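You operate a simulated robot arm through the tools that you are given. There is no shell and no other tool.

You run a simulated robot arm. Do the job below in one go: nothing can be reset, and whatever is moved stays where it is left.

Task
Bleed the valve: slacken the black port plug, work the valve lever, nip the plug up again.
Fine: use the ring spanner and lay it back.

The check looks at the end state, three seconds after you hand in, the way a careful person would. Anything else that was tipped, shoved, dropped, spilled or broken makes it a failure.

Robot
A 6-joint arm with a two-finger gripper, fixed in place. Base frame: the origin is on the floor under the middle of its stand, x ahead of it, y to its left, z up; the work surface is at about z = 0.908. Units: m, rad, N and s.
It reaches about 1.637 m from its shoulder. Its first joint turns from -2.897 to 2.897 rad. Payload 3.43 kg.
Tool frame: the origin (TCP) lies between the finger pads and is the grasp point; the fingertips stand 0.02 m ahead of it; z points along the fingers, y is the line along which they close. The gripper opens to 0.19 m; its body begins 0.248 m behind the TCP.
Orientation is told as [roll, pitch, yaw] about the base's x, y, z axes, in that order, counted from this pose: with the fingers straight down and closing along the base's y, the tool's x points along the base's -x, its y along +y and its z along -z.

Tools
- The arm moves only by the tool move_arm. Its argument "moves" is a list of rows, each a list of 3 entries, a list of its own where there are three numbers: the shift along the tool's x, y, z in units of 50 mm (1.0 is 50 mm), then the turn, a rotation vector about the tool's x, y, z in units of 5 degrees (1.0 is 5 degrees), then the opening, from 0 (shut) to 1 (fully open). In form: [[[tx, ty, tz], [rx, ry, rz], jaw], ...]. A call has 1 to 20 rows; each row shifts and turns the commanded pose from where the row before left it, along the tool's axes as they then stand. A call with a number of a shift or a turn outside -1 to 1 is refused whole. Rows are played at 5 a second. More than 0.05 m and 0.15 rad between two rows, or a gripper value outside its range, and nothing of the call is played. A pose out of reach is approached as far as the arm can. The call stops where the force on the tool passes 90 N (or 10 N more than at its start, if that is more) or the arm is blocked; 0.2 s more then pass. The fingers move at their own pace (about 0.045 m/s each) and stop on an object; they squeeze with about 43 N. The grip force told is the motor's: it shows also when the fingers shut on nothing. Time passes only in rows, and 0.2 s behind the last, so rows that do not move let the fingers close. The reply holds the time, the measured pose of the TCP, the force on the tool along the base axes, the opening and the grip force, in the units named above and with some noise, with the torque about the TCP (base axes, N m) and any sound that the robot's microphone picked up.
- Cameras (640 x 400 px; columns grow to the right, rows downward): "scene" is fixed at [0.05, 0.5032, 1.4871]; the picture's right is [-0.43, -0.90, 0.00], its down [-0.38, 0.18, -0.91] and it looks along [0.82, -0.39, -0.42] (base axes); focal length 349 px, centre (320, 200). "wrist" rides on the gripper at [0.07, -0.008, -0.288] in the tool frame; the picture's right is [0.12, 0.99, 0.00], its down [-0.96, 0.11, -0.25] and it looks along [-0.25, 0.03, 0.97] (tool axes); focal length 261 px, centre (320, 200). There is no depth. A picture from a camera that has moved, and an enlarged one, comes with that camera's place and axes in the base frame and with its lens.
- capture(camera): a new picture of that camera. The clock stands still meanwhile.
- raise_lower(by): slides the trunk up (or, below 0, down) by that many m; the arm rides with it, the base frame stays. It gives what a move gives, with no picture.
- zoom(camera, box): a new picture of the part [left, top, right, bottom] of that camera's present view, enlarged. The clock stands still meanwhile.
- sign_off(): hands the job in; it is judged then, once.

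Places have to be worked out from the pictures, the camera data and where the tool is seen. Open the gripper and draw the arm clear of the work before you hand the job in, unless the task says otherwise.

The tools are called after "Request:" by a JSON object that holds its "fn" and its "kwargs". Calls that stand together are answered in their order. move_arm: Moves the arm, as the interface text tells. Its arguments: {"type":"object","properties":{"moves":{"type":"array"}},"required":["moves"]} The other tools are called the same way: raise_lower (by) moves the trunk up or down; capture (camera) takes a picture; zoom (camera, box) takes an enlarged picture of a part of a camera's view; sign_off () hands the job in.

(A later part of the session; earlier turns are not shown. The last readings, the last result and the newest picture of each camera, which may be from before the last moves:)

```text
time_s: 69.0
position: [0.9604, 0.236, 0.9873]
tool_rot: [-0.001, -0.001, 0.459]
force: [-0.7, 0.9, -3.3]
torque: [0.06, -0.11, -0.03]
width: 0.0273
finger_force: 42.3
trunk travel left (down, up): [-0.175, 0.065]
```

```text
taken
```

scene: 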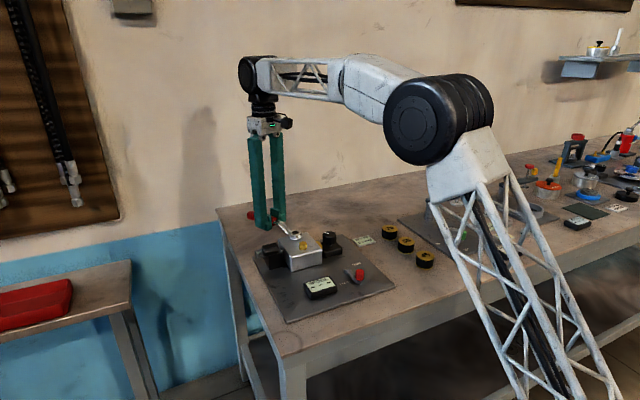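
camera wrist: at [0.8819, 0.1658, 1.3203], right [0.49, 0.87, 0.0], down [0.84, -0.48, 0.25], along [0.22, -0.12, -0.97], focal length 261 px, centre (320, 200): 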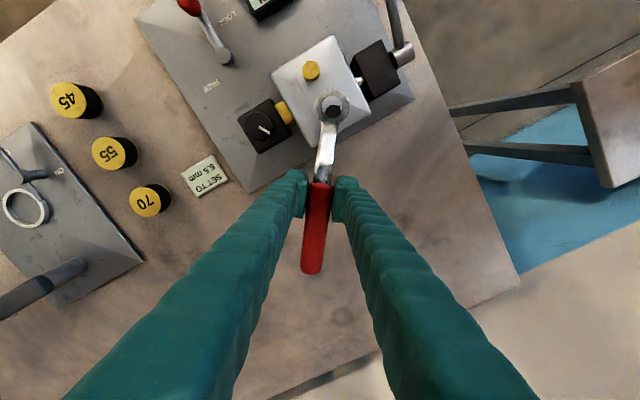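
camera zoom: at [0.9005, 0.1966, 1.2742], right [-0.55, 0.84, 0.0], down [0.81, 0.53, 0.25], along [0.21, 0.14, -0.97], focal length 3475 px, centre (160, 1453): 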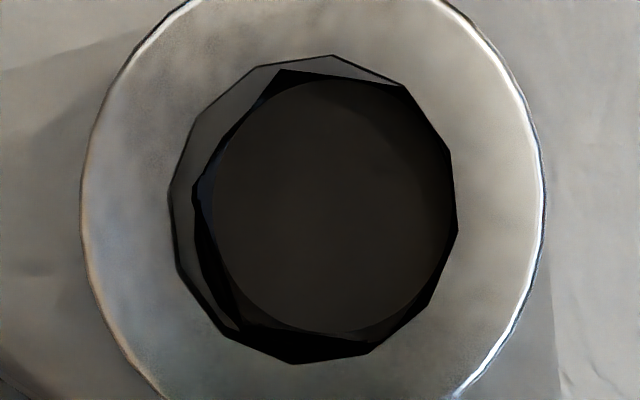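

The pattern stays fixed relative to the ring at 15°, 45° and 65°, so the plug is turning. I go 20° further (about a quarter turn in all) so the hex angle will be unmistakable when I lift off.

Request:
{"fn": "move_arm", "kwargs": {"moves": [[[0.004, 0.171, 0], [0, 0, -1], 0], [[0.004, 0.171, 0], [0, 0, -1], 0], [[0.004, 0.171, 0], [0, 0, -1], 0], [[0.004, 0.171, 0], [0, 0, -1], 0], [[0, 0, 0], [0, 0, 0], 0]]}}

Request:
{"fn": "move_arm", "kwargs": {"moves": [[[0, 0, -0.15], [0, 0, 0], 0], [[0, 0, -0.2], [0, 0, 0], 0], [[0, 0, -0.3], [0, 0, 0], 0], [[0, 0, -0.3], [0, 0, 0], 0], [[0, 0, 0], [0, 0, 0], 0]]}}

Request:
{"fn": "zoom", "kwargs": {"camera": "wrist", "box": [300, 80, 364, 130]}}

Request:
{"fn": "zoom", "kwargs": {"camera": "scene", "box": [275, 200, 325, 250]}}

```text
time_s: 70.2
position: [0.9413, 0.263, 0.9864]
tool_rot: [0.002, -0.001, 0.807]
force: [0.6, 3.0, -4.4]
torque: [0.21, -0.13, -0.14]
width: 0.0272
finger_force: 42.8
trunk travel left (down, up): [-0.175, 0.065]
```

```text
time_s: 71.4
position: [0.9391, 0.2639, 1.0334]
tool_rot: [-0.001, 0.0, 0.809]
force: [0.4, -1.2, -2.7]
torque: [0.1, -0.1, 0.01]
width: 0.0272
finger_force: 42.7
trunk travel left (down, up): [-0.175, 0.065]
```

```text
8.00 times, centred on (332, 105) of wrist
camera zoom: at [0.8963, 0.2062, 1.3208], right [-0.8, 0.6, 0.0], down [0.58, 0.78, 0.25], along [0.15, 0.2, -0.97], focal length 2085 px, centre (224, 960)
```

zoom: 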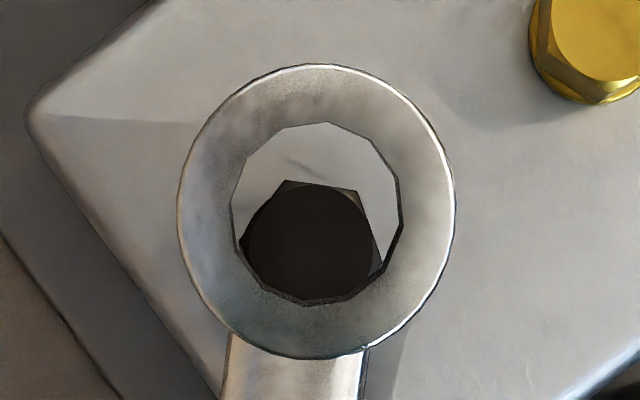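

```text
8.00 times, centred on (300, 225) of scene
camera zoom: at [0.05, 0.5032, 1.4871], right [-0.43, -0.9, 0.0], down [-0.38, 0.18, -0.91], along [0.82, -0.39, -0.42], focal length 2795 px, centre (480, 0)
```

zoom: 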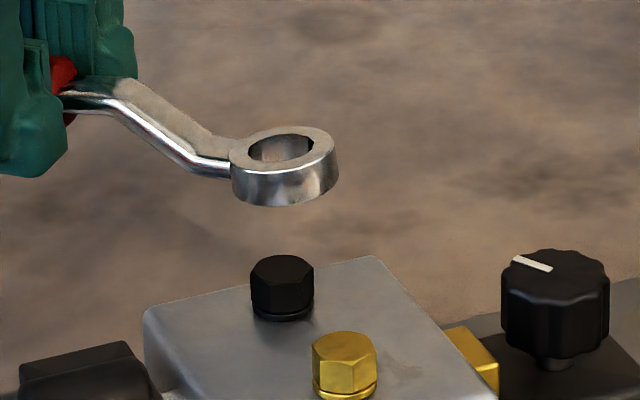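

The plug has turned about 84° with the spanner, so it is slackened. Now I take the spanner back to its home spot so I can work the lever with the free gripper.

Request:
{"fn": "move_arm", "kwargs": {"moves": [[[0.156, -0.743, -0.067], [0, 0, 0], 0], [[0.156, -0.743, -0.067], [0, 0, 0], 0], [[0.156, -0.743, -0.067], [0, 0, 0], 0], [[0, 0, 0], [0, 0, 0.8], 0], [[0, 0, 0], [0, 0, 1], 0], [[0, 0, 0], [0, 0, 1], 0], [[0, 0, 0], [0, 0, 1], 0], [[0, 0, 0], [0, 0, 1], 0], [[0, 0, 0], [0, 0, 1], 0], [[0, 0, 0], [0, 0, 1], 0], [[0, 0, 0], [0, 0, 1], 0], [[0, 0, 0], [0, 0, 1], 0], [[0, 0, 0], [0, 0, 1], 0], [[0, 0, 0], [0, 0, 1], 0], [[0, 0, 0], [0, 0, 1], 0], [[0, 0, 0], [0, 0, 1], 0]]}}

Request:
{"fn": "move_arm", "kwargs": {"moves": [[[0, 0, 0], [0, 0, 1], 0], [[0, 0, 0], [0, 0, 1], 0], [[0, 0, 0], [0, 0, 1], 0], [[0, 0, 0], [0, 0, 1], 0], [[0, 0, 0], [0, 0, 1], 0], [[0, 0, 0], [0, 0, 1], 0], [[0, 0, 0], [0, 0, 1], 0], [[0, 0, 0], [0, 0, 1], 0], [[0, 0, 0], [0, 0, 1], 0], [[0, 0, 0], [0, 0, 1], 0], [[0, 0, 0], [0, 0, 1], 0], [[0, 0, 0], [0, 0, 1], 0], [[0, 0, 0], [0, 0, 1], 0], [[0, 0, 0], [0, 0, 1], 0], [[0, 0, 0], [0, 0, 0.3], 0], [[0, 0, 0], [0, 0, 0], 0]]}}

Request:
{"fn": "capture", "kwargs": {"camera": "wrist"}}

Request:
{"fn": "capture", "kwargs": {"camera": "scene"}}

```text
time_s: 74.8
position: [1.005, 0.169, 1.0444]
tool_rot: [0.001, 0.0, -0.311]
force: [-0.3, -0.2, -2.2]
torque: [-0.05, -0.13, 0.0]
width: 0.0272
finger_force: 43.0
trunk travel left (down, up): [-0.175, 0.065]
```

```text
time_s: 78.2
position: [1.0053, 0.1685, 1.0452]
tool_rot: [0.0, 0.0, -1.557]
force: [0.1, 0.1, -3.2]
torque: [-0.17, 0.02, 0.02]
width: 0.0269
finger_force: 43.2
trunk travel left (down, up): [-0.175, 0.065]
```

```text
taken
camera wrist: at [0.9951, 0.2396, 1.3317], right [0.99, 0.13, 0.0], down [0.13, -0.96, 0.25], along [0.03, -0.25, -0.97], focal length 261 px, centre (320, 200)
```

wrist: 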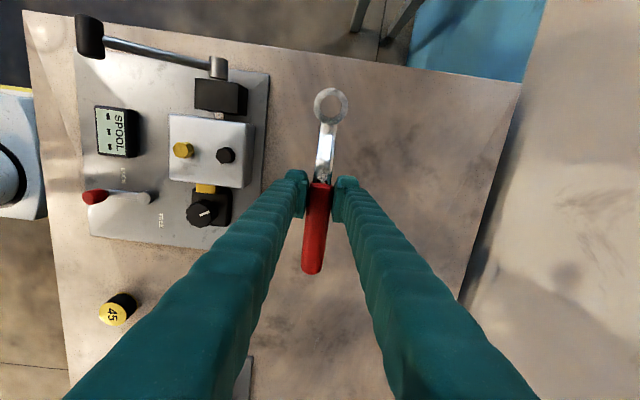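

```text
taken
```

scene: 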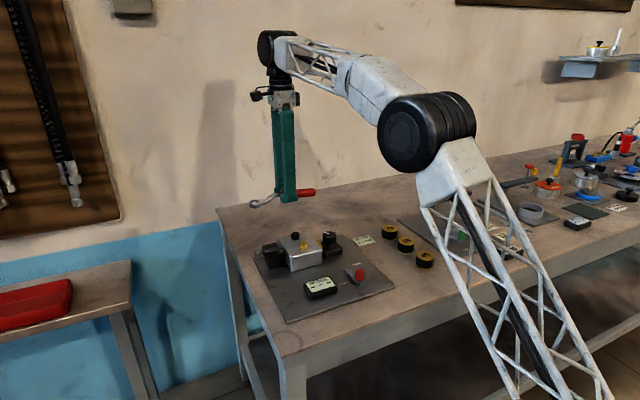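

The spanner hangs above its home spot with the ring at about (1.005, 0.267). I lower it to the bench and release gently.

Request:
{"fn": "move_arm", "kwargs": {"moves": [[[0, 0, 0.5], [0, 0, 0], 0], [[0, 0, 0.5], [0, 0, 0], 0], [[0, 0, 0.5], [0, 0, 0], 0], [[0, 0, 0.5], [0, 0, 0], 0], [[0, 0, 0.15], [0, 0, 0], 0], [[0, 0, 0.1], [0, 0, 0], 0], [[0, 0, 0.06], [0, 0, 0], 0], [[0, 0, 0], [0, 0, 0], 0]]}}

Request:
{"fn": "zoom", "kwargs": {"camera": "scene", "box": [230, 175, 350, 265]}}

```text
time_s: 80.0
position: [1.004, 0.1704, 0.9293]
tool_rot: [0.0, 0.0, -1.558]
force: [0.1, -0.6, -3.6]
torque: [-0.11, 0.02, 0.0]
width: 0.0272
finger_force: 42.6
trunk travel left (down, up): [-0.175, 0.065]
```

```text
4.44 times, centred on (290, 220) of scene
camera zoom: at [0.05, 0.5032, 1.4871], right [-0.43, -0.9, 0.0], down [-0.38, 0.18, -0.91], along [0.82, -0.39, -0.42], focal length 1553 px, centre (453, 111)
```

zoom: 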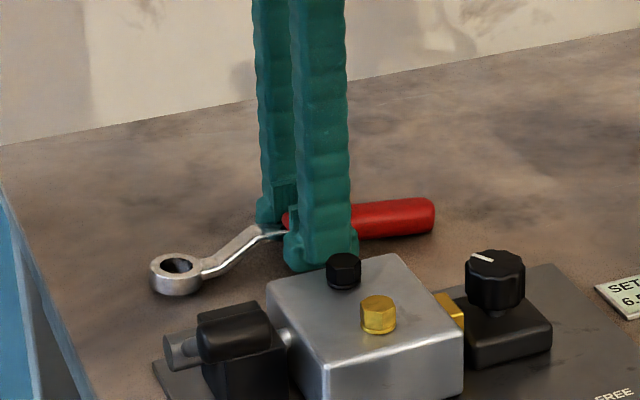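

The weight is still in the hand, about 1–2 mm up. I go down the last bit, then open slowly and rise.

Request:
{"fn": "move_arm", "kwargs": {"moves": [[[0, 0, 0.03], [0, 0, 0], 0], [[0, 0, 0], [0, 0, 0], 0.15], [[0, 0, 0], [0, 0, 0], 0.18], [[0, 0, 0], [0, 0, 0], 0.25], [[0, 0, 0], [0, 0, 0], 0.35], [[0, 0, 0], [0, 0, 0], 0.4], [[0, 0, -0.5], [0, 0, 0], 0.4], [[0, 0, -0.8], [0, 0, 0], 0.4], [[0, 0, -0.8], [0, 0, 0], 0.4], [[0, 0, 0], [0, 0, 0], 0.4]]}}

Request:
{"fn": "capture", "kwargs": {"camera": "wrist"}}

Request:
{"fn": "zoom", "kwargs": {"camera": "scene", "box": [230, 195, 350, 285]}}

```text
time_s: 82.2
position: [1.0062, 0.1702, 1.0347]
tool_rot: [-0.001, 0.002, -1.556]
force: [-0.6, 0.1, -0.7]
torque: [0.01, -0.01, 0.01]
width: 0.076
finger_force: 0.1
trunk travel left (down, up): [-0.175, 0.065]
```

```text
taken
camera wrist: at [0.9956, 0.2406, 1.3211], right [0.99, 0.13, 0.0], down [0.13, -0.96, 0.25], along [0.03, -0.25, -0.97], focal length 261 px, centre (320, 200)
```

wrist: 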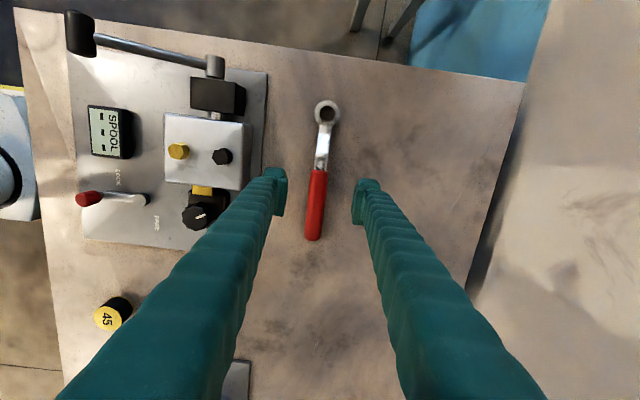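

```text
4.44 times, centred on (290, 240) of scene
camera zoom: at [0.05, 0.5032, 1.4871], right [-0.43, -0.9, 0.0], down [-0.38, 0.18, -0.91], along [0.82, -0.39, -0.42], focal length 1553 px, centre (453, 22)
```

zoom: 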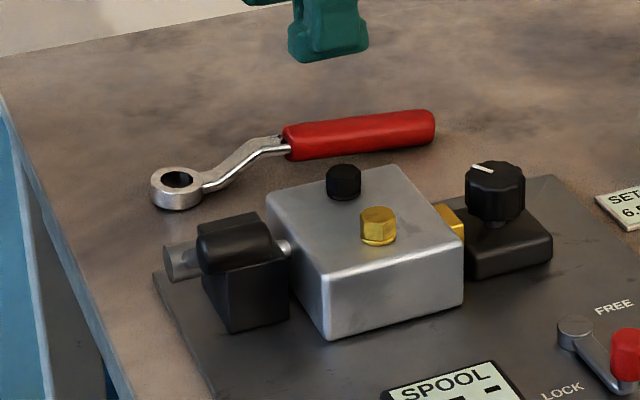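

The spanner lies back properly. Next the lever: its T-grip (axis along y) is at about (0.740, 0.304, 1.028) and it pivots about a y-axis hub at (0.845, 0.304, 0.955). I go up, turn the tool to yaw 0 and move over the grip.

Request:
{"fn": "move_arm", "kwargs": {"moves": [[[0, 0, -0.65], [0, 0, 0], 0.42], [[0, 0, -0.65], [0, 0, 0], 0.42], [[0, 0, 0], [0, 0, -0.99], 0.42], [[0, 0, 0], [0, 0, -0.99], 0.42], [[0, 0, 0], [0, 0, -0.99], 0.42], [[0, 0, 0], [0, 0, -0.99], 0.42], [[0, 0, 0], [0, 0, -0.99], 0.42], [[0, 0, 0], [0, 0, -0.99], 0.42], [[0, 0, 0], [0, 0, -0.99], 0.42], [[0, 0, 0], [0, 0, -0.99], 0.42], [[0, 0, 0], [0, 0, -0.99], 0.42], [[0, 0, 0], [0, 0, -0.99], 0.42], [[0, 0, 0], [0, 0, -0.99], 0.42], [[0, 0, 0], [0, 0, -0.99], 0.42], [[0, 0, 0], [0, 0, -0.99], 0.42], [[0, 0, 0], [0, 0, -0.99], 0.42], [[0, 0, 0], [0, 0, -0.99], 0.42], [[0, 0, 0], [0, 0, -0.99], 0.42], [[0, 0, 0], [0, 0, -0.99], 0.42], [[0, 0, 0], [0, 0, -0.99], 0.42]]}}

Request:
{"fn": "move_arm", "kwargs": {"moves": [[[0.76, 0.383, 0], [0, 0, 0], 0.42], [[0.76, 0.383, 0], [0, 0, 0], 0.42], [[0.76, 0.383, 0], [0, 0, 0], 0.42], [[0.76, 0.383, 0], [0, 0, 0], 0.42], [[0.76, 0.383, 0], [0, 0, 0], 0.42], [[0.76, 0.383, 0], [0, 0, 0], 0.42], [[0.76, 0.383, 0], [0, 0, 0], 0.42], [[0, 0, 0], [0, 0, 0], 0.42]]}}

Request:
{"fn": "capture", "kwargs": {"camera": "wrist"}}

Request:
{"fn": "capture", "kwargs": {"camera": "scene"}}

```text
time_s: 86.4
position: [1.0066, 0.1687, 1.0976]
tool_rot: [-0.001, 0.001, -0.001]
force: [0.4, -0.6, -0.4]
torque: [0.03, 0.02, 0.01]
width: 0.0796
finger_force: 0.0
trunk travel left (down, up): [-0.175, 0.065]
```

```text
time_s: 88.2
position: [0.7391, 0.3038, 1.0984]
tool_rot: [-0.001, -0.001, -0.001]
force: [-0.8, 0.6, 1.4]
torque: [0.0, -0.04, 0.01]
width: 0.0799
finger_force: 0.1
trunk travel left (down, up): [-0.175, 0.065]
```

```text
taken
camera wrist: at [0.6681, 0.2954, 1.3856], right [-0.12, 0.99, 0.0], down [0.96, 0.11, 0.25], along [0.25, 0.03, -0.97], focal length 261 px, centre (320, 200)
```

wrist: 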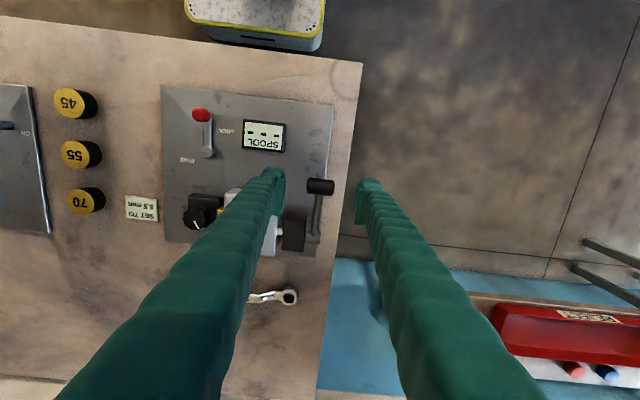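

```text
taken
```

scene: 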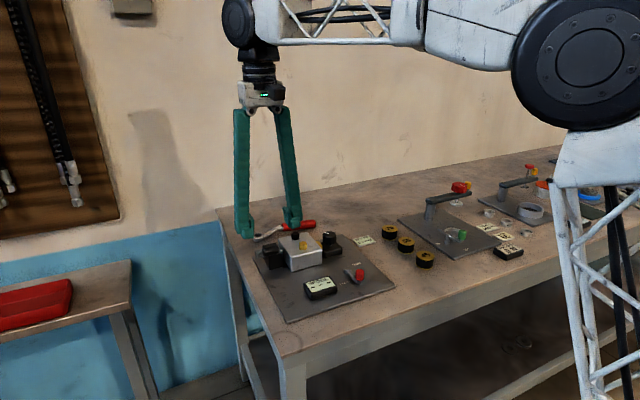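

The grip sits centrally between the fingers. I enlarge to measure its ends and the arm.

Request:
{"fn": "zoom", "kwargs": {"camera": "wrist", "box": [260, 150, 380, 270]}}

Request:
{"fn": "zoom", "kwargs": {"camera": "scene", "box": [220, 190, 320, 290]}}

```text
3.33 times, centred on (320, 210) of wrist
camera zoom: at [0.6681, 0.2954, 1.3856], right [-0.12, 0.99, 0.0], down [0.96, 0.11, 0.25], along [0.25, 0.03, -0.97], focal length 869 px, centre (320, 167)
```

zoom: 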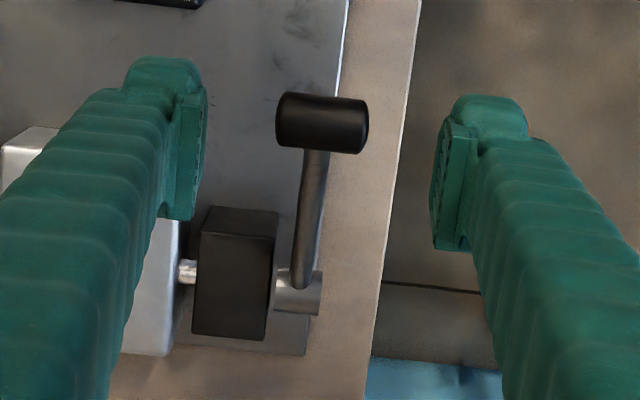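

```text
4.00 times, centred on (270, 240) of scene
camera zoom: at [0.05, 0.5032, 1.4871], right [-0.43, -0.9, 0.0], down [-0.38, 0.18, -0.91], along [0.82, -0.39, -0.42], focal length 1397 px, centre (520, 40)
```

zoom: 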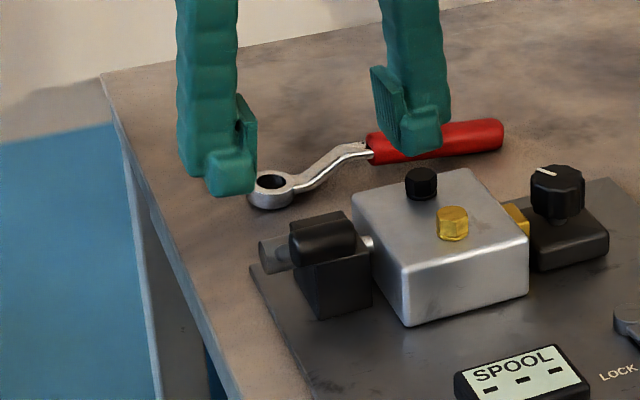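

The grip is a 38 mm long, 24 mm thick cylinder centred at about (0.741, 0.3055, 1.028). I'll take it by its two ends, so it can pivot between the pads as the lever swings. I lower over it and close.

Request:
{"fn": "move_arm", "kwargs": {"moves": [[[-0.03, 0.034, 0.4], [0, 0, 0], 0.42], [[0, 0, 0.5], [0, 0, 0], 0.42], [[0, 0, 0.5], [0, 0, 0], 0.42], [[0, 0, 0], [0, 0, 0], 0.42]]}}

Request:
{"fn": "zoom", "kwargs": {"camera": "wrist", "box": [260, 150, 380, 270]}}

Request:
{"fn": "zoom", "kwargs": {"camera": "scene", "box": [220, 190, 320, 290]}}

```text
time_s: 89.2
position: [0.7417, 0.3055, 1.0273]
tool_rot: [0.0, 0.0, -0.001]
force: [0.9, 0.3, -0.2]
torque: [-0.01, -0.03, 0.02]
width: 0.0796
finger_force: 0.0
trunk travel left (down, up): [-0.175, 0.065]
```

```text
3.33 times, centred on (320, 210) of wrist
camera zoom: at [0.6698, 0.2971, 1.3137], right [-0.12, 0.99, 0.0], down [0.96, 0.11, 0.25], along [0.25, 0.03, -0.97], focal length 869 px, centre (320, 167)
```

zoom: 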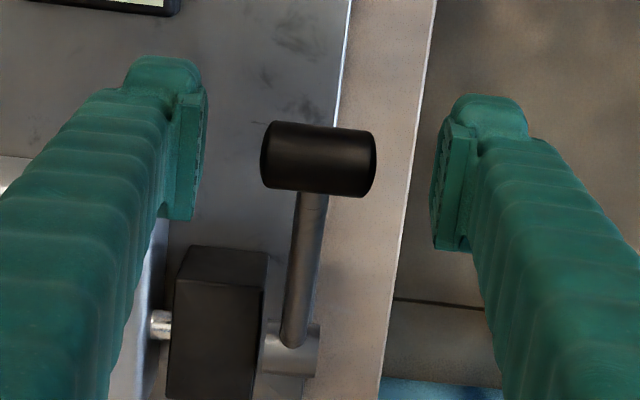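

```text
4.00 times, centred on (270, 240) of scene
camera zoom: at [0.05, 0.5032, 1.4871], right [-0.43, -0.9, 0.0], down [-0.38, 0.18, -0.91], along [0.82, -0.39, -0.42], focal length 1397 px, centre (520, 40)
```

zoom: 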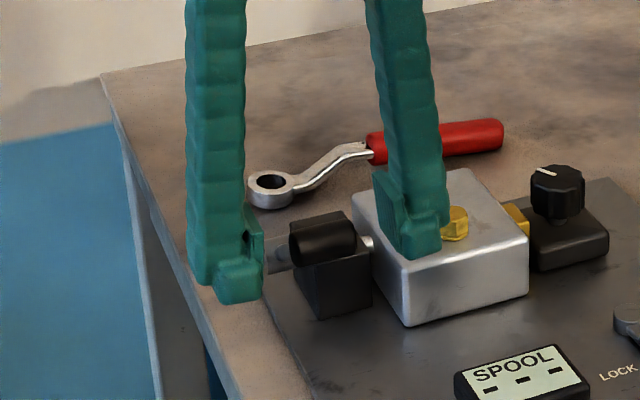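

The grip is centred between the pads. I close onto its ends.

Request:
{"fn": "move_arm", "kwargs": {"moves": [[[0, 0, 0], [0, 0, 0], 0.3], [[0, 0, 0], [0, 0, 0], 0.2], [[0, 0, 0], [0, 0, 0], 0.1], [[0, 0, 0], [0, 0, 0], 0], [[0, 0, 0], [0, 0, 0], 0], [[0, 0, 0], [0, 0, 0], 0]]}}

Request:
{"fn": "zoom", "kwargs": {"camera": "wrist", "box": [260, 150, 380, 270]}}

```text
time_s: 90.6
position: [0.7412, 0.3041, 1.027]
tool_rot: [0.0, 0.001, -0.001]
force: [-1.6, -3.8, -1.0]
torque: [-0.01, 0.05, 0.0]
width: 0.0446
finger_force: 44.5
trunk travel left (down, up): [-0.175, 0.065]
```

```text
3.33 times, centred on (320, 210) of wrist
camera zoom: at [0.6699, 0.2966, 1.3139], right [-0.12, 0.99, 0.0], down [0.96, 0.11, 0.25], along [0.25, 0.03, -0.97], focal length 869 px, centre (320, 167)
```

zoom: 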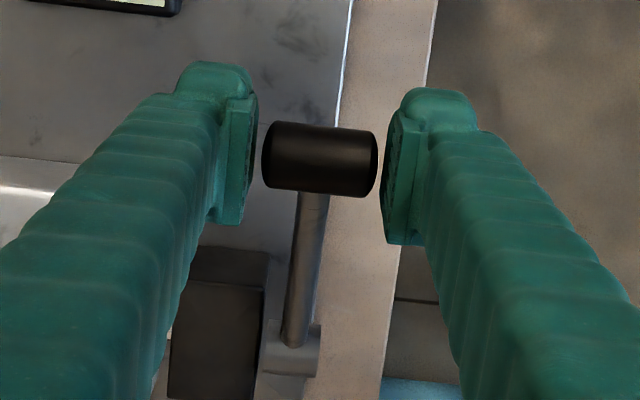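

Gripped at 44.6 mm on the lever's T-end. I try a small 5° swing upward and away to feel whether it is free.

Request:
{"fn": "move_arm", "kwargs": {"moves": [[[-0.068, 0, -0.089], [0, 0, 0], 0], [[-0.068, 0, -0.089], [0, 0, 0], 0], [[0, 0, 0], [0, 0, 0], 0]]}}

Request:
{"fn": "zoom", "kwargs": {"camera": "scene", "box": [220, 190, 400, 310]}}

```text
time_s: 91.4
position: [0.7475, 0.3047, 1.0393]
tool_rot: [0.0, -0.004, -0.003]
force: [-4.4, -18.7, 5.6]
torque: [-0.26, -0.69, 0.09]
width: 0.0424
finger_force: 45.1
trunk travel left (down, up): [-0.175, 0.065]
```

```text
3.33 times, centred on (310, 250) of scene
camera zoom: at [0.05, 0.5032, 1.4871], right [-0.43, -0.9, 0.0], down [-0.38, 0.18, -0.91], along [0.82, -0.39, -0.42], focal length 1164 px, centre (353, 33)
```

zoom: 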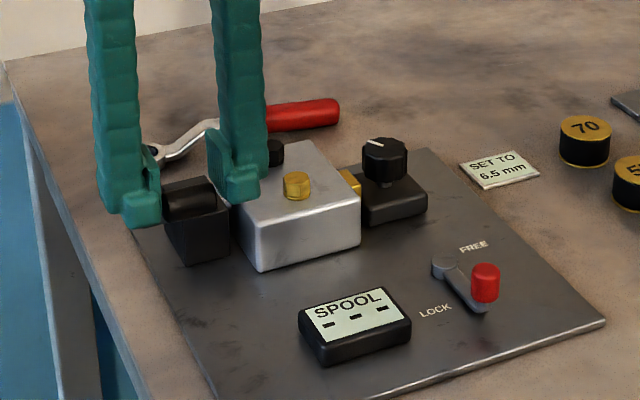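

The lever followed slightly, with a sideways load of about 19 N from a small y offset. I check the wrist view and relieve that offset.

Request:
{"fn": "move_arm", "kwargs": {"moves": [[[0, -0.03, 0], [0, 0, 0], 0], [[0, 0, 0], [0, 0, 0], 0]]}}

Request:
{"fn": "zoom", "kwargs": {"camera": "wrist", "box": [260, 150, 380, 270]}}

```text
time_s: 92.0
position: [0.7466, 0.3042, 1.0366]
tool_rot: [0.002, -0.001, -0.002]
force: [-3.1, -12.7, 8.7]
torque: [-0.2, -0.55, 0.28]
width: 0.0413
finger_force: 44.9
trunk travel left (down, up): [-0.175, 0.065]
```

```text
3.33 times, centred on (320, 210) of wrist
camera zoom: at [0.6747, 0.2962, 1.3239], right [-0.12, 0.99, 0.0], down [0.96, 0.11, 0.25], along [0.25, 0.03, -0.97], focal length 869 px, centre (320, 167)
```

zoom: 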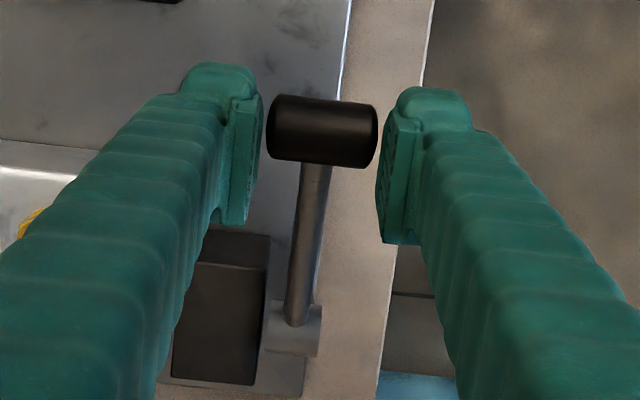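

The grip stayed put while the pads slid along it, so the lever didn't yield that way under light load. It may be latched or may swing the other way. I release, and I'll test it with direct contact, starting from the near side.

Request:
{"fn": "move_arm", "kwargs": {"moves": [[[0, 0, 0], [0, 0, 0], 0.2], [[0, 0, 0], [0, 0, 0], 0.35], [[0, 0, 0], [0, 0, 0], 0.42], [[0, 0, -0.7], [0, 0, 0], 0.42], [[0, 0, -0.7], [0, 0, 0], 0.42], [[0, 0, 0], [0, 0, 0], 0.42]]}}

Request:
{"fn": "zoom", "kwargs": {"camera": "wrist", "box": [260, 130, 400, 270]}}

Request:
{"fn": "zoom", "kwargs": {"camera": "scene", "box": [220, 210, 320, 290]}}

```text
time_s: 93.4
position: [0.7468, 0.3054, 1.1072]
tool_rot: [0.0, 0.0, -0.001]
force: [0.3, -0.4, 0.3]
torque: [0.0, -0.02, -0.03]
width: 0.0798
finger_force: 0.0
trunk travel left (down, up): [-0.175, 0.065]
```

```text
2.86 times, centred on (330, 200) of wrist
camera zoom: at [0.676, 0.297, 1.3931], right [-0.12, 0.99, 0.0], down [0.96, 0.11, 0.25], along [0.25, 0.03, -0.97], focal length 745 px, centre (291, 200)
```

zoom: 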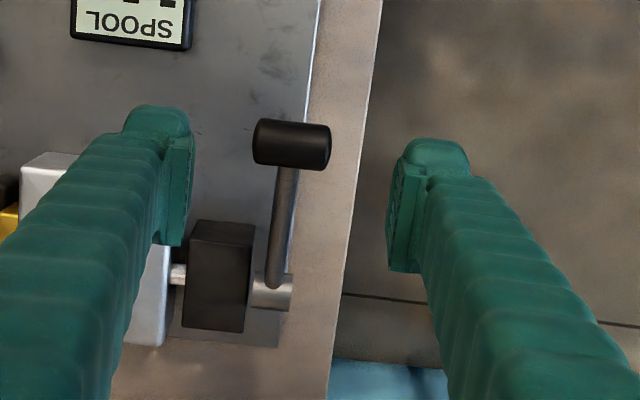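

```text
5.00 times, centred on (270, 250) of scene
camera zoom: at [0.05, 0.5032, 1.4871], right [-0.43, -0.9, 0.0], down [-0.38, 0.18, -0.91], along [0.82, -0.39, -0.42], focal length 1747 px, centre (570, -50)
```

zoom: 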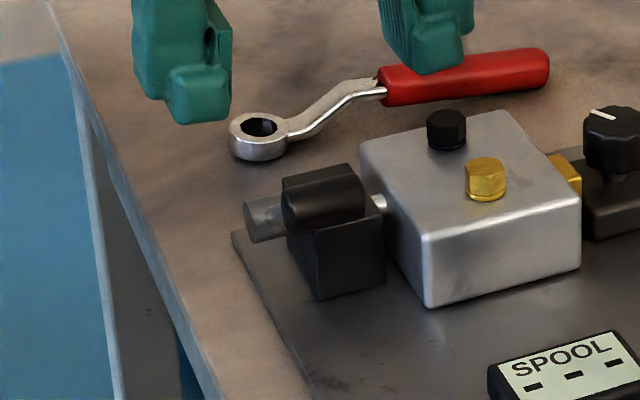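

The lever is unmoved at (0.7405, 0.305). I close the fingers, come down on the robot's side of the grip and push gently away to feel it.

Request:
{"fn": "move_arm", "kwargs": {"moves": [[[0.55, 0, 0], [0, 0, 0], 0.2], [[0.55, 0, 0], [0, 0, 0], 0], [[0, 0, 0], [0, 0, 0], 0], [[0, 0, 0], [0, 0, 0], 0], [[0, 0, 0.7], [0, 0, 0], 0], [[0, 0, 0.8], [0, 0, 0], 0], [[0, 0, 0], [0, 0, 0], 0]]}}

Request:
{"fn": "move_arm", "kwargs": {"moves": [[[-0.2, 0, 0], [0, 0, 0], 0], [[-0.1, 0, 0], [0, 0, 0], 0], [[0, 0, 0], [0, 0, 0], 0]]}}

Request:
{"fn": "zoom", "kwargs": {"camera": "wrist", "box": [260, 130, 400, 270]}}

Request:
{"fn": "zoom", "kwargs": {"camera": "scene", "box": [220, 210, 320, 290]}}

```text
time_s: 95.0
position: [0.6926, 0.3042, 1.0305]
tool_rot: [-0.001, 0.001, -0.002]
force: [-0.1, -0.4, 0.4]
torque: [-0.03, -0.01, 0.03]
width: 0.0001
finger_force: 33.9
trunk travel left (down, up): [-0.175, 0.065]
```

```text
time_s: 95.8
position: [0.7076, 0.3041, 1.0323]
tool_rot: [0.0, 0.003, -0.003]
force: [-8.1, -2.1, -0.5]
torque: [-0.07, 0.09, -0.06]
width: 0.006
finger_force: 34.2
trunk travel left (down, up): [-0.175, 0.065]
```

```text
2.86 times, centred on (330, 200) of wrist
camera zoom: at [0.636, 0.2961, 1.3191], right [-0.12, 0.99, 0.0], down [0.96, 0.11, 0.25], along [0.24, 0.03, -0.97], focal length 745 px, centre (291, 200)
```

zoom: 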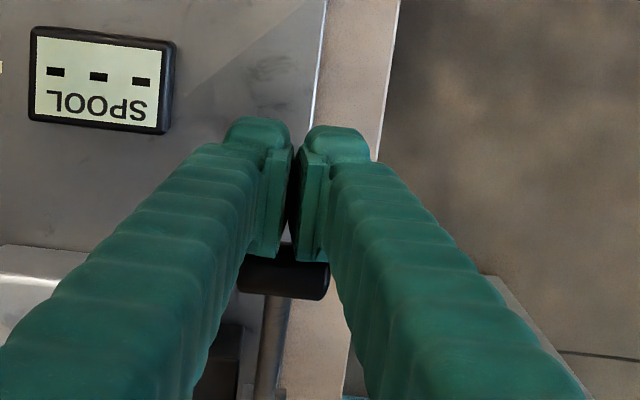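

```text
5.00 times, centred on (270, 250) of scene
camera zoom: at [0.05, 0.5032, 1.4871], right [-0.43, -0.9, 0.0], down [-0.38, 0.18, -0.91], along [0.82, -0.39, -0.42], focal length 1747 px, centre (570, -50)
```

zoom: 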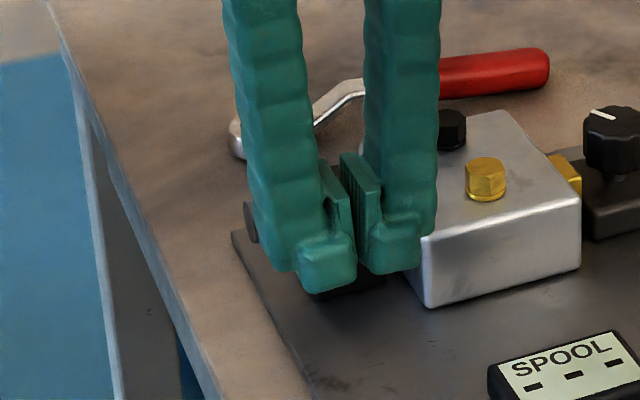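

Contact: 8 N at TCP x 0.7076. I push another few millimetres to see whether it gives.

Request:
{"fn": "move_arm", "kwargs": {"moves": [[[-0.06, 0, 0], [0, 0, 0], 0], [[-0.06, 0, 0], [0, 0, 0], 0], [[0, 0, 0], [0, 0, 0], 0]]}}

Request:
{"fn": "zoom", "kwargs": {"camera": "wrist", "box": [260, 130, 400, 270]}}

```text
time_s: 96.6
position: [0.7091, 0.3045, 1.0315]
tool_rot: [0.001, 0.004, -0.002]
force: [-62.6, -6.4, 6.1]
torque: [0.15, 0.41, -0.15]
width: 0.006
finger_force: 33.8
trunk travel left (down, up): [-0.175, 0.065]
```

```text
2.86 times, centred on (330, 200) of wrist
camera zoom: at [0.6377, 0.2961, 1.3201], right [-0.12, 0.99, 0.0], down [0.96, 0.11, 0.24], along [0.24, 0.03, -0.97], focal length 745 px, centre (291, 200)
```

zoom: 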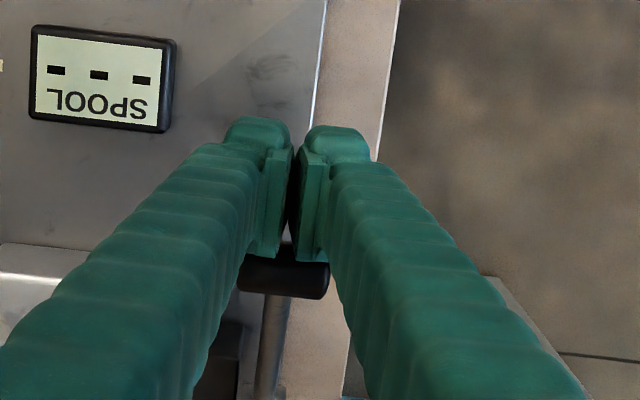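

Firm: 63 N with hardly any movement, so it is stopped or locked in that direction. I back off at once and test the other direction by pressing lightly down on the grip from above.

Request:
{"fn": "move_arm", "kwargs": {"moves": [[[0.3, 0, 0], [0, 0, 0], 0], [[0.1, 0, -0.6], [0, 0, 0], 0], [[0, 0, -0.6], [0, 0, 0], 0], [[-0.7, 0, 0], [0, 0, 0], 0], [[-0.4, 0, 0], [0, 0, 0], 0], [[0, 0, 0], [0, 0, 0], 0]]}}

Request:
{"fn": "zoom", "kwargs": {"camera": "scene", "box": [220, 190, 340, 290]}}

Request:
{"fn": "capture", "kwargs": {"camera": "wrist"}}

```text
time_s: 98.0
position: [0.7489, 0.3027, 1.0917]
tool_rot: [-0.001, -0.001, -0.003]
force: [-0.1, 0.1, 0.4]
torque: [-0.02, 0.06, -0.02]
width: 0.0
finger_force: 34.6
trunk travel left (down, up): [-0.175, 0.065]
```

```text
4.00 times, centred on (280, 240) of scene
camera zoom: at [0.05, 0.5032, 1.4871], right [-0.43, -0.9, 0.0], down [-0.38, 0.18, -0.91], along [0.82, -0.39, -0.42], focal length 1397 px, centre (480, 40)
```

zoom: 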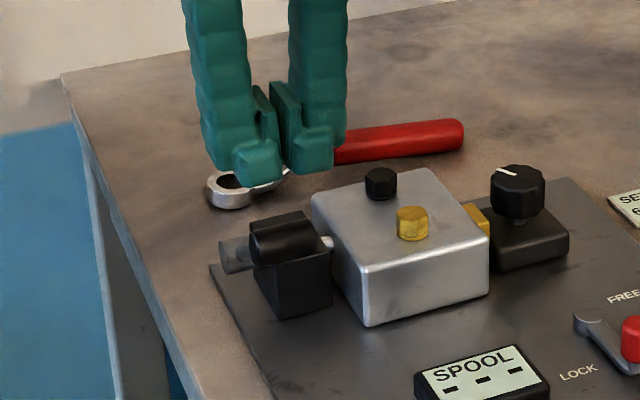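

```text
taken
camera wrist: at [0.6775, 0.2948, 1.3788], right [-0.12, 0.99, 0.0], down [0.96, 0.11, 0.25], along [0.25, 0.03, -0.97], focal length 261 px, centre (320, 200)
```

wrist: 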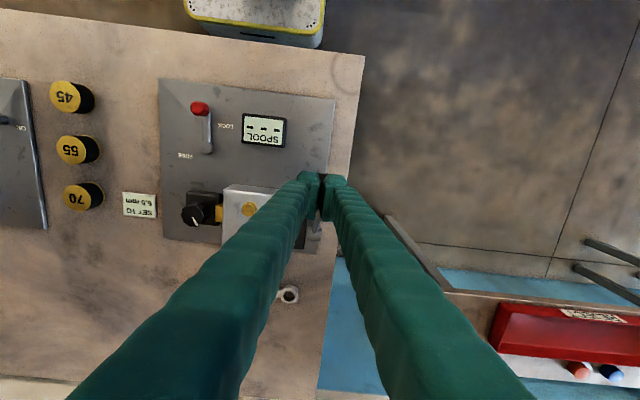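

I position the closed fingertips over the grip and press down in 2 mm steps.

Request:
{"fn": "move_arm", "kwargs": {"moves": [[[0.16, 0.02, 0], [0, 0, 0], 0], [[0, 0, 0.4], [0, 0, 0], 0], [[0, 0, 0.16], [0, 0, 0], 0], [[0, 0, 0.06], [0, 0, 0], 0], [[0, 0, 0], [0, 0, 0], 0]]}}

Request:
{"fn": "move_arm", "kwargs": {"moves": [[[0, 0, 0.04], [0, 0, 0], 0], [[0, 0, 0.04], [0, 0, 0], 0], [[0, 0, 0], [0, 0, 0], 0]]}}

Request:
{"fn": "zoom", "kwargs": {"camera": "scene", "box": [220, 190, 340, 290]}}

```text
time_s: 99.2
position: [0.7412, 0.3051, 1.0599]
tool_rot: [-0.001, -0.001, -0.003]
force: [1.0, 0.4, 0.1]
torque: [-0.02, -0.02, 0.02]
width: 0.0003
finger_force: 34.3
trunk travel left (down, up): [-0.175, 0.065]
```

```text
time_s: 100.0
position: [0.741, 0.3054, 1.0553]
tool_rot: [0.0, 0.002, -0.003]
force: [-0.8, -0.5, -0.3]
torque: [0.01, -0.01, -0.01]
width: 0.0002
finger_force: 34.0
trunk travel left (down, up): [-0.175, 0.065]
```

```text
4.00 times, centred on (280, 240) of scene
camera zoom: at [0.05, 0.5032, 1.4871], right [-0.43, -0.9, 0.0], down [-0.38, 0.18, -0.91], along [0.82, -0.39, -0.42], focal length 1397 px, centre (480, 40)
```

zoom: 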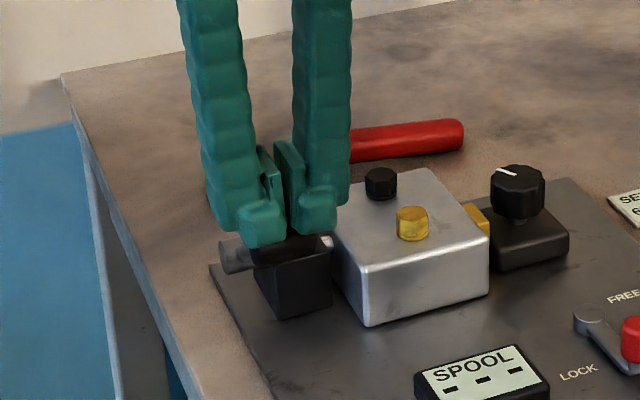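

No contact yet at z 1.055. I continue down in small steps.

Request:
{"fn": "move_arm", "kwargs": {"moves": [[[0, 0, 0.04], [0, 0, 0], 0], [[0, 0, 0.04], [0, 0, 0], 0], [[0, 0, 0.04], [0, 0, 0], 0], [[0, 0, 0], [0, 0, 0], 0]]}}

Request:
{"fn": "move_arm", "kwargs": {"moves": [[[0, 0, 0.04], [0, 0, 0], 0], [[0, 0, 0.04], [0, 0, 0], 0], [[0, 0, 0], [0, 0, 0], 0]]}}

Request:
{"fn": "zoom", "kwargs": {"camera": "scene", "box": [220, 190, 340, 290]}}

```text
time_s: 101.0
position: [0.7426, 0.3072, 1.0503]
tool_rot: [0.0, 0.0, -0.001]
force: [-0.4, 0.6, 0.6]
torque: [0.04, -0.04, 0.02]
width: 0.006
finger_force: 33.9
trunk travel left (down, up): [-0.175, 0.065]
```

```text
time_s: 101.8
position: [0.7408, 0.3063, 1.0473]
tool_rot: [0.0, -0.001, -0.002]
force: [-0.4, 0.4, 1.1]
torque: [0.02, 0.01, -0.02]
width: 0.0062
finger_force: 34.4
trunk travel left (down, up): [-0.175, 0.065]
```

```text
4.00 times, centred on (280, 240) of scene
camera zoom: at [0.05, 0.5032, 1.4871], right [-0.43, -0.9, 0.0], down [-0.38, 0.18, -0.91], along [0.82, -0.39, -0.42], focal length 1397 px, centre (480, 40)
```

zoom: 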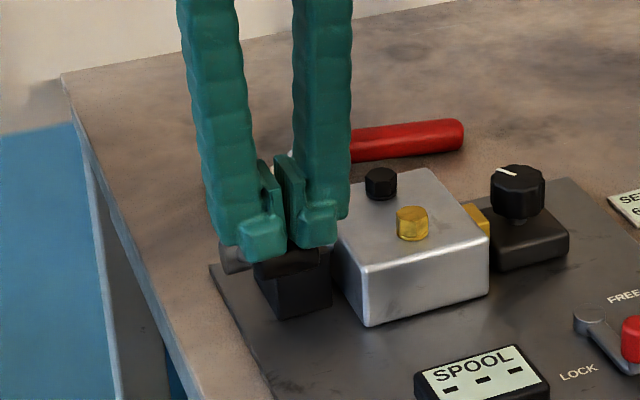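

The jaws read 6 mm and the force is only ~1 N although the tips should be within the grip, so the lever may be yielding downward. I check the wrist view.

Request:
{"fn": "zoom", "kwargs": {"camera": "wrist", "box": [260, 130, 400, 270]}}

Request:
{"fn": "zoom", "kwargs": {"camera": "scene", "box": [255, 230, 305, 270]}}

```text
2.86 times, centred on (330, 200) of wrist
camera zoom: at [0.669, 0.2975, 1.334], right [-0.12, 0.99, 0.0], down [0.96, 0.11, 0.25], along [0.25, 0.03, -0.97], focal length 745 px, centre (291, 200)
```

zoom: 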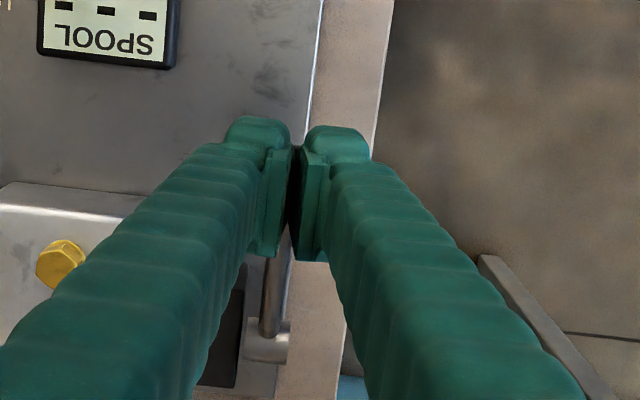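

```text
10.00 times, centred on (280, 250) of scene
camera zoom: at [0.05, 0.5032, 1.4871], right [-0.43, -0.9, 0.0], down [-0.38, 0.18, -0.91], along [0.82, -0.39, -0.42], focal length 3493 px, centre (720, -300)
```

zoom: 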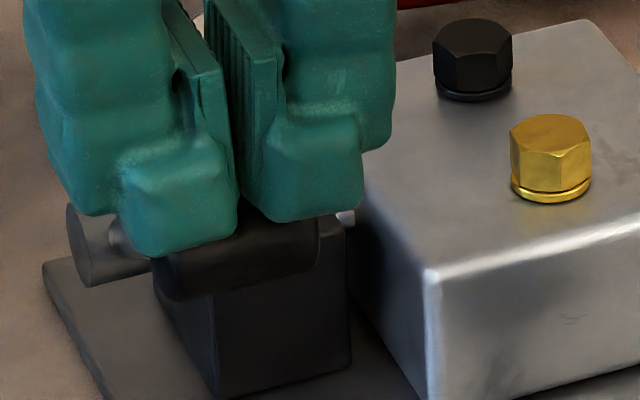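

The lever has moved down about 14 mm under almost no load, so it strokes downward from this upper stop. I follow the arc down and watch the force.

Request:
{"fn": "move_arm", "kwargs": {"moves": [[[0.06, 0, 0.104], [0, 0, 0], 0], [[0.06, 0, 0.104], [0, 0, 0], 0], [[0.06, 0, 0.104], [0, 0, 0], 0], [[0.06, 0, 0.104], [0, 0, 0], 0], [[0, 0, 0], [0, 0, 0], 0]]}}

Request:
{"fn": "zoom", "kwargs": {"camera": "scene", "box": [220, 190, 340, 290]}}

```text
time_s: 103.0
position: [0.7286, 0.3053, 1.0266]
tool_rot: [0.0, -0.001, -0.002]
force: [-0.2, -0.3, 1.6]
torque: [0.02, 0.0, -0.02]
width: 0.0058
finger_force: 34.5
trunk travel left (down, up): [-0.175, 0.065]
```

```text
4.00 times, centred on (280, 240) of scene
camera zoom: at [0.05, 0.5032, 1.4871], right [-0.43, -0.9, 0.0], down [-0.38, 0.18, -0.91], along [0.82, -0.39, -0.42], focal length 1397 px, centre (480, 40)
```

zoom: 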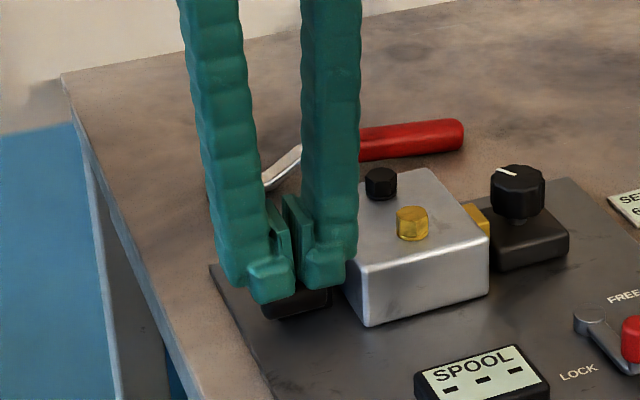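

The lever follows freely with about 1.6 N. I continue down the arc.

Request:
{"fn": "move_arm", "kwargs": {"moves": [[[0.03, 0, 0.109], [0, 0, 0], 0], [[0.03, 0, 0.109], [0, 0, 0], 0], [[0.03, 0, 0.109], [0, 0, 0], 0], [[0.02, 0, 0.109], [0, 0, 0], 0], [[0, 0, 0], [0, 0, 0], 0]]}}

Request:
{"fn": "move_arm", "kwargs": {"moves": [[[0.01, 0, 0.09], [0, 0, 0], 0], [[0.01, 0, 0.09], [0, 0, 0], 0], [[0, 0, 0.09], [0, 0, 0], 0], [[0, 0, 0.09], [0, 0, 0], 0], [[0, 0, 0], [0, 0, 0], 0]]}}

Request:
{"fn": "zoom", "kwargs": {"camera": "scene", "box": [220, 190, 340, 290]}}

Request:
{"fn": "zoom", "kwargs": {"camera": "wrist", "box": [240, 110, 400, 270]}}

```text
time_s: 104.2
position: [0.722, 0.3049, 1.0038]
tool_rot: [0.0, -0.001, -0.001]
force: [1.1, 0.4, 1.2]
torque: [0.02, 0.01, 0.0]
width: 0.006
finger_force: 34.4
trunk travel left (down, up): [-0.175, 0.065]
```

```text
time_s: 105.4
position: [0.7217, 0.3062, 0.9902]
tool_rot: [0.001, -0.002, -0.002]
force: [6.2, 3.0, 50.5]
torque: [0.03, -0.04, 0.0]
width: 0.0059
finger_force: 34.0
trunk travel left (down, up): [-0.175, 0.065]
```

```text
4.00 times, centred on (280, 240) of scene
camera zoom: at [0.05, 0.5032, 1.4871], right [-0.43, -0.9, 0.0], down [-0.38, 0.18, -0.91], along [0.82, -0.39, -0.42], focal length 1397 px, centre (480, 40)
```

zoom: 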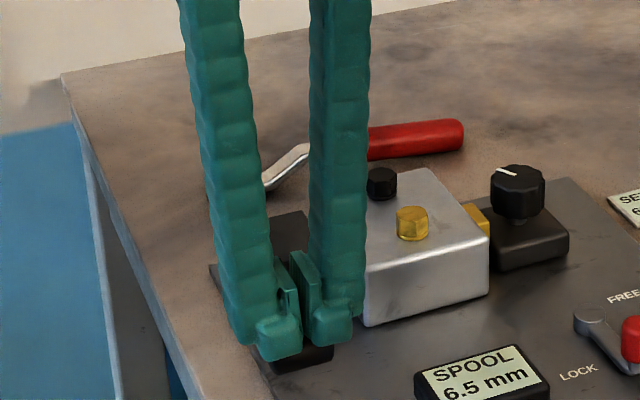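

```text
2.50 times, centred on (320, 190) of wrist
camera zoom: at [0.6491, 0.2967, 1.2765], right [-0.12, 0.99, 0.0], down [0.96, 0.11, 0.25], along [0.25, 0.03, -0.97], focal length 652 px, centre (320, 225)
```

zoom: 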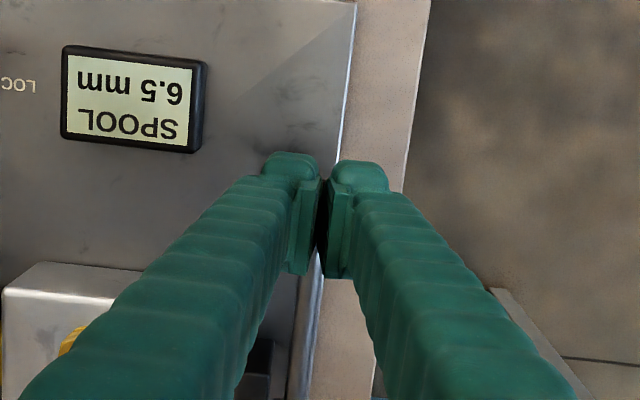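

The lever reached its lower stop (50 N) and the SPOOL display now reads 6.5 mm, so a full stroke was made. I lift off and see whether the lever springs back.

Request:
{"fn": "move_arm", "kwargs": {"moves": [[[0, 0, -0.1], [0, 0, 0], 0], [[0, 0, -0.5], [0, 0, 0], 0], [[0, 0, -0.8], [0, 0, 0], 0], [[0, 0, -0.8], [0, 0, 0], 0], [[0, 0, 0], [0, 0, 0], 0]]}}

Request:
{"fn": "zoom", "kwargs": {"camera": "scene", "box": [220, 190, 340, 290]}}

Request:
{"fn": "capture", "kwargs": {"camera": "wrist"}}

```text
time_s: 106.6
position: [0.7226, 0.3061, 1.0956]
tool_rot: [0.0, -0.001, -0.001]
force: [-0.2, -0.2, 0.2]
torque: [0.01, 0.01, 0.0]
width: 0.0
finger_force: 34.0
trunk travel left (down, up): [-0.175, 0.065]
```

```text
4.00 times, centred on (280, 240) of scene
camera zoom: at [0.05, 0.5032, 1.4871], right [-0.43, -0.9, 0.0], down [-0.38, 0.18, -0.91], along [0.82, -0.39, -0.42], focal length 1397 px, centre (480, 40)
```

zoom: 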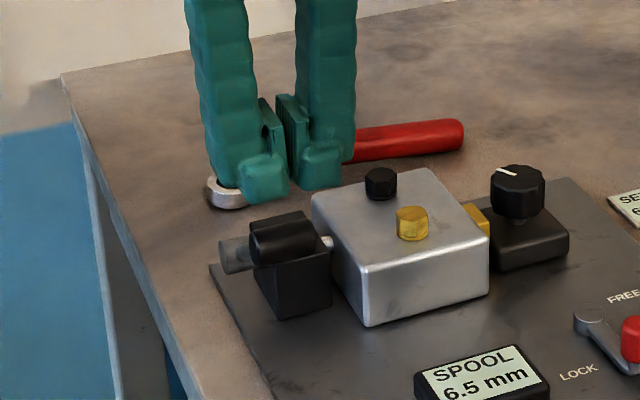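

```text
taken
camera wrist: at [0.6512, 0.299, 1.3835], right [-0.12, 0.99, 0.0], down [0.96, 0.11, 0.25], along [0.25, 0.03, -0.97], focal length 261 px, centre (320, 200)
```

wrist: 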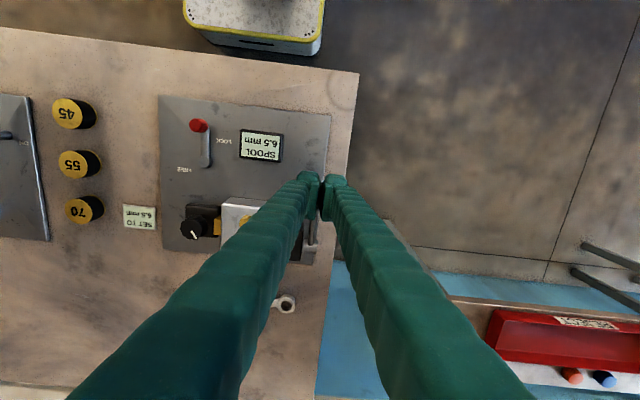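

The lever sprang back to its upper rest, and the display holds 6.5 mm, matching the set card. I give it one more full stroke for a proper bleed, following the same arc, and let it back up gently.

Request:
{"fn": "move_arm", "kwargs": {"moves": [[[-0.37, 0, 0], [0, 0, 0], 0], [[0, 0, 0.6], [0, 0, 0], 0], [[0, 0, 0.37], [0, 0, 0], 0], [[0.122, 0, 0.207], [0, 0, 0], 0], [[0.122, 0, 0.207], [0, 0, 0], 0], [[0.066, 0, 0.228], [0, 0, 0], 0], [[0.066, 0, 0.228], [0, 0, 0], 0], [[0.006, 0, 0.14], [0, 0, 0], 0], [[0, 0, 0.12], [0, 0, 0], 0], [[0, 0, 0], [0, 0, 0], 0]]}}

Request:
{"fn": "move_arm", "kwargs": {"moves": [[[0, 0, -0.13], [0, 0, 0], 0], [[-0.006, 0, -0.13], [0, 0, 0], 0], [[-0.066, 0, -0.228], [0, 0, 0], 0], [[-0.066, 0, -0.228], [0, 0, 0], 0], [[-0.122, 0, -0.207], [0, 0, 0], 0], [[-0.122, 0, -0.207], [0, 0, 0], 0], [[0, 0, -0.4], [0, 0, 0], 0], [[0, 0, -0.6], [0, 0, 0], 0], [[0, 0, 0], [0, 0, 0], 0]]}}

Request:
{"fn": "zoom", "kwargs": {"camera": "scene", "box": [220, 190, 400, 310]}}

```text
time_s: 108.8
position: [0.7209, 0.3052, 0.9917]
tool_rot: [0.0, -0.001, -0.002]
force: [0.3, -1.1, 3.9]
torque: [0.01, -0.01, 0.0]
width: 0.0061
finger_force: 34.7
trunk travel left (down, up): [-0.175, 0.065]
```

```text
time_s: 110.8
position: [0.7398, 0.305, 1.0954]
tool_rot: [0.0, 0.0, 0.0]
force: [-0.2, -0.1, 0.0]
torque: [-0.02, 0.03, 0.02]
width: 0.0001
finger_force: 34.1
trunk travel left (down, up): [-0.175, 0.065]
```

```text
3.33 times, centred on (310, 250) of scene
camera zoom: at [0.05, 0.5032, 1.4871], right [-0.43, -0.9, 0.0], down [-0.38, 0.18, -0.91], along [0.82, -0.39, -0.42], focal length 1164 px, centre (353, 33)
```

zoom: 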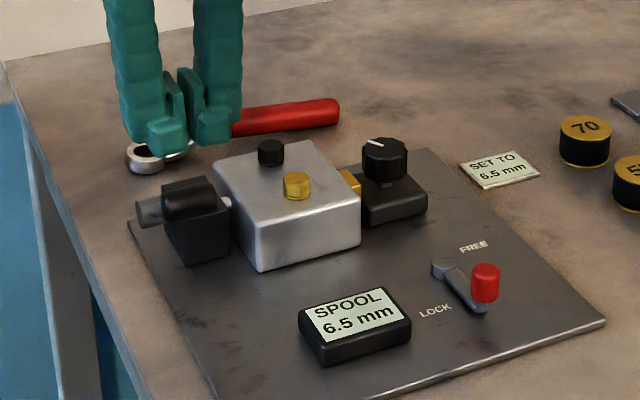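

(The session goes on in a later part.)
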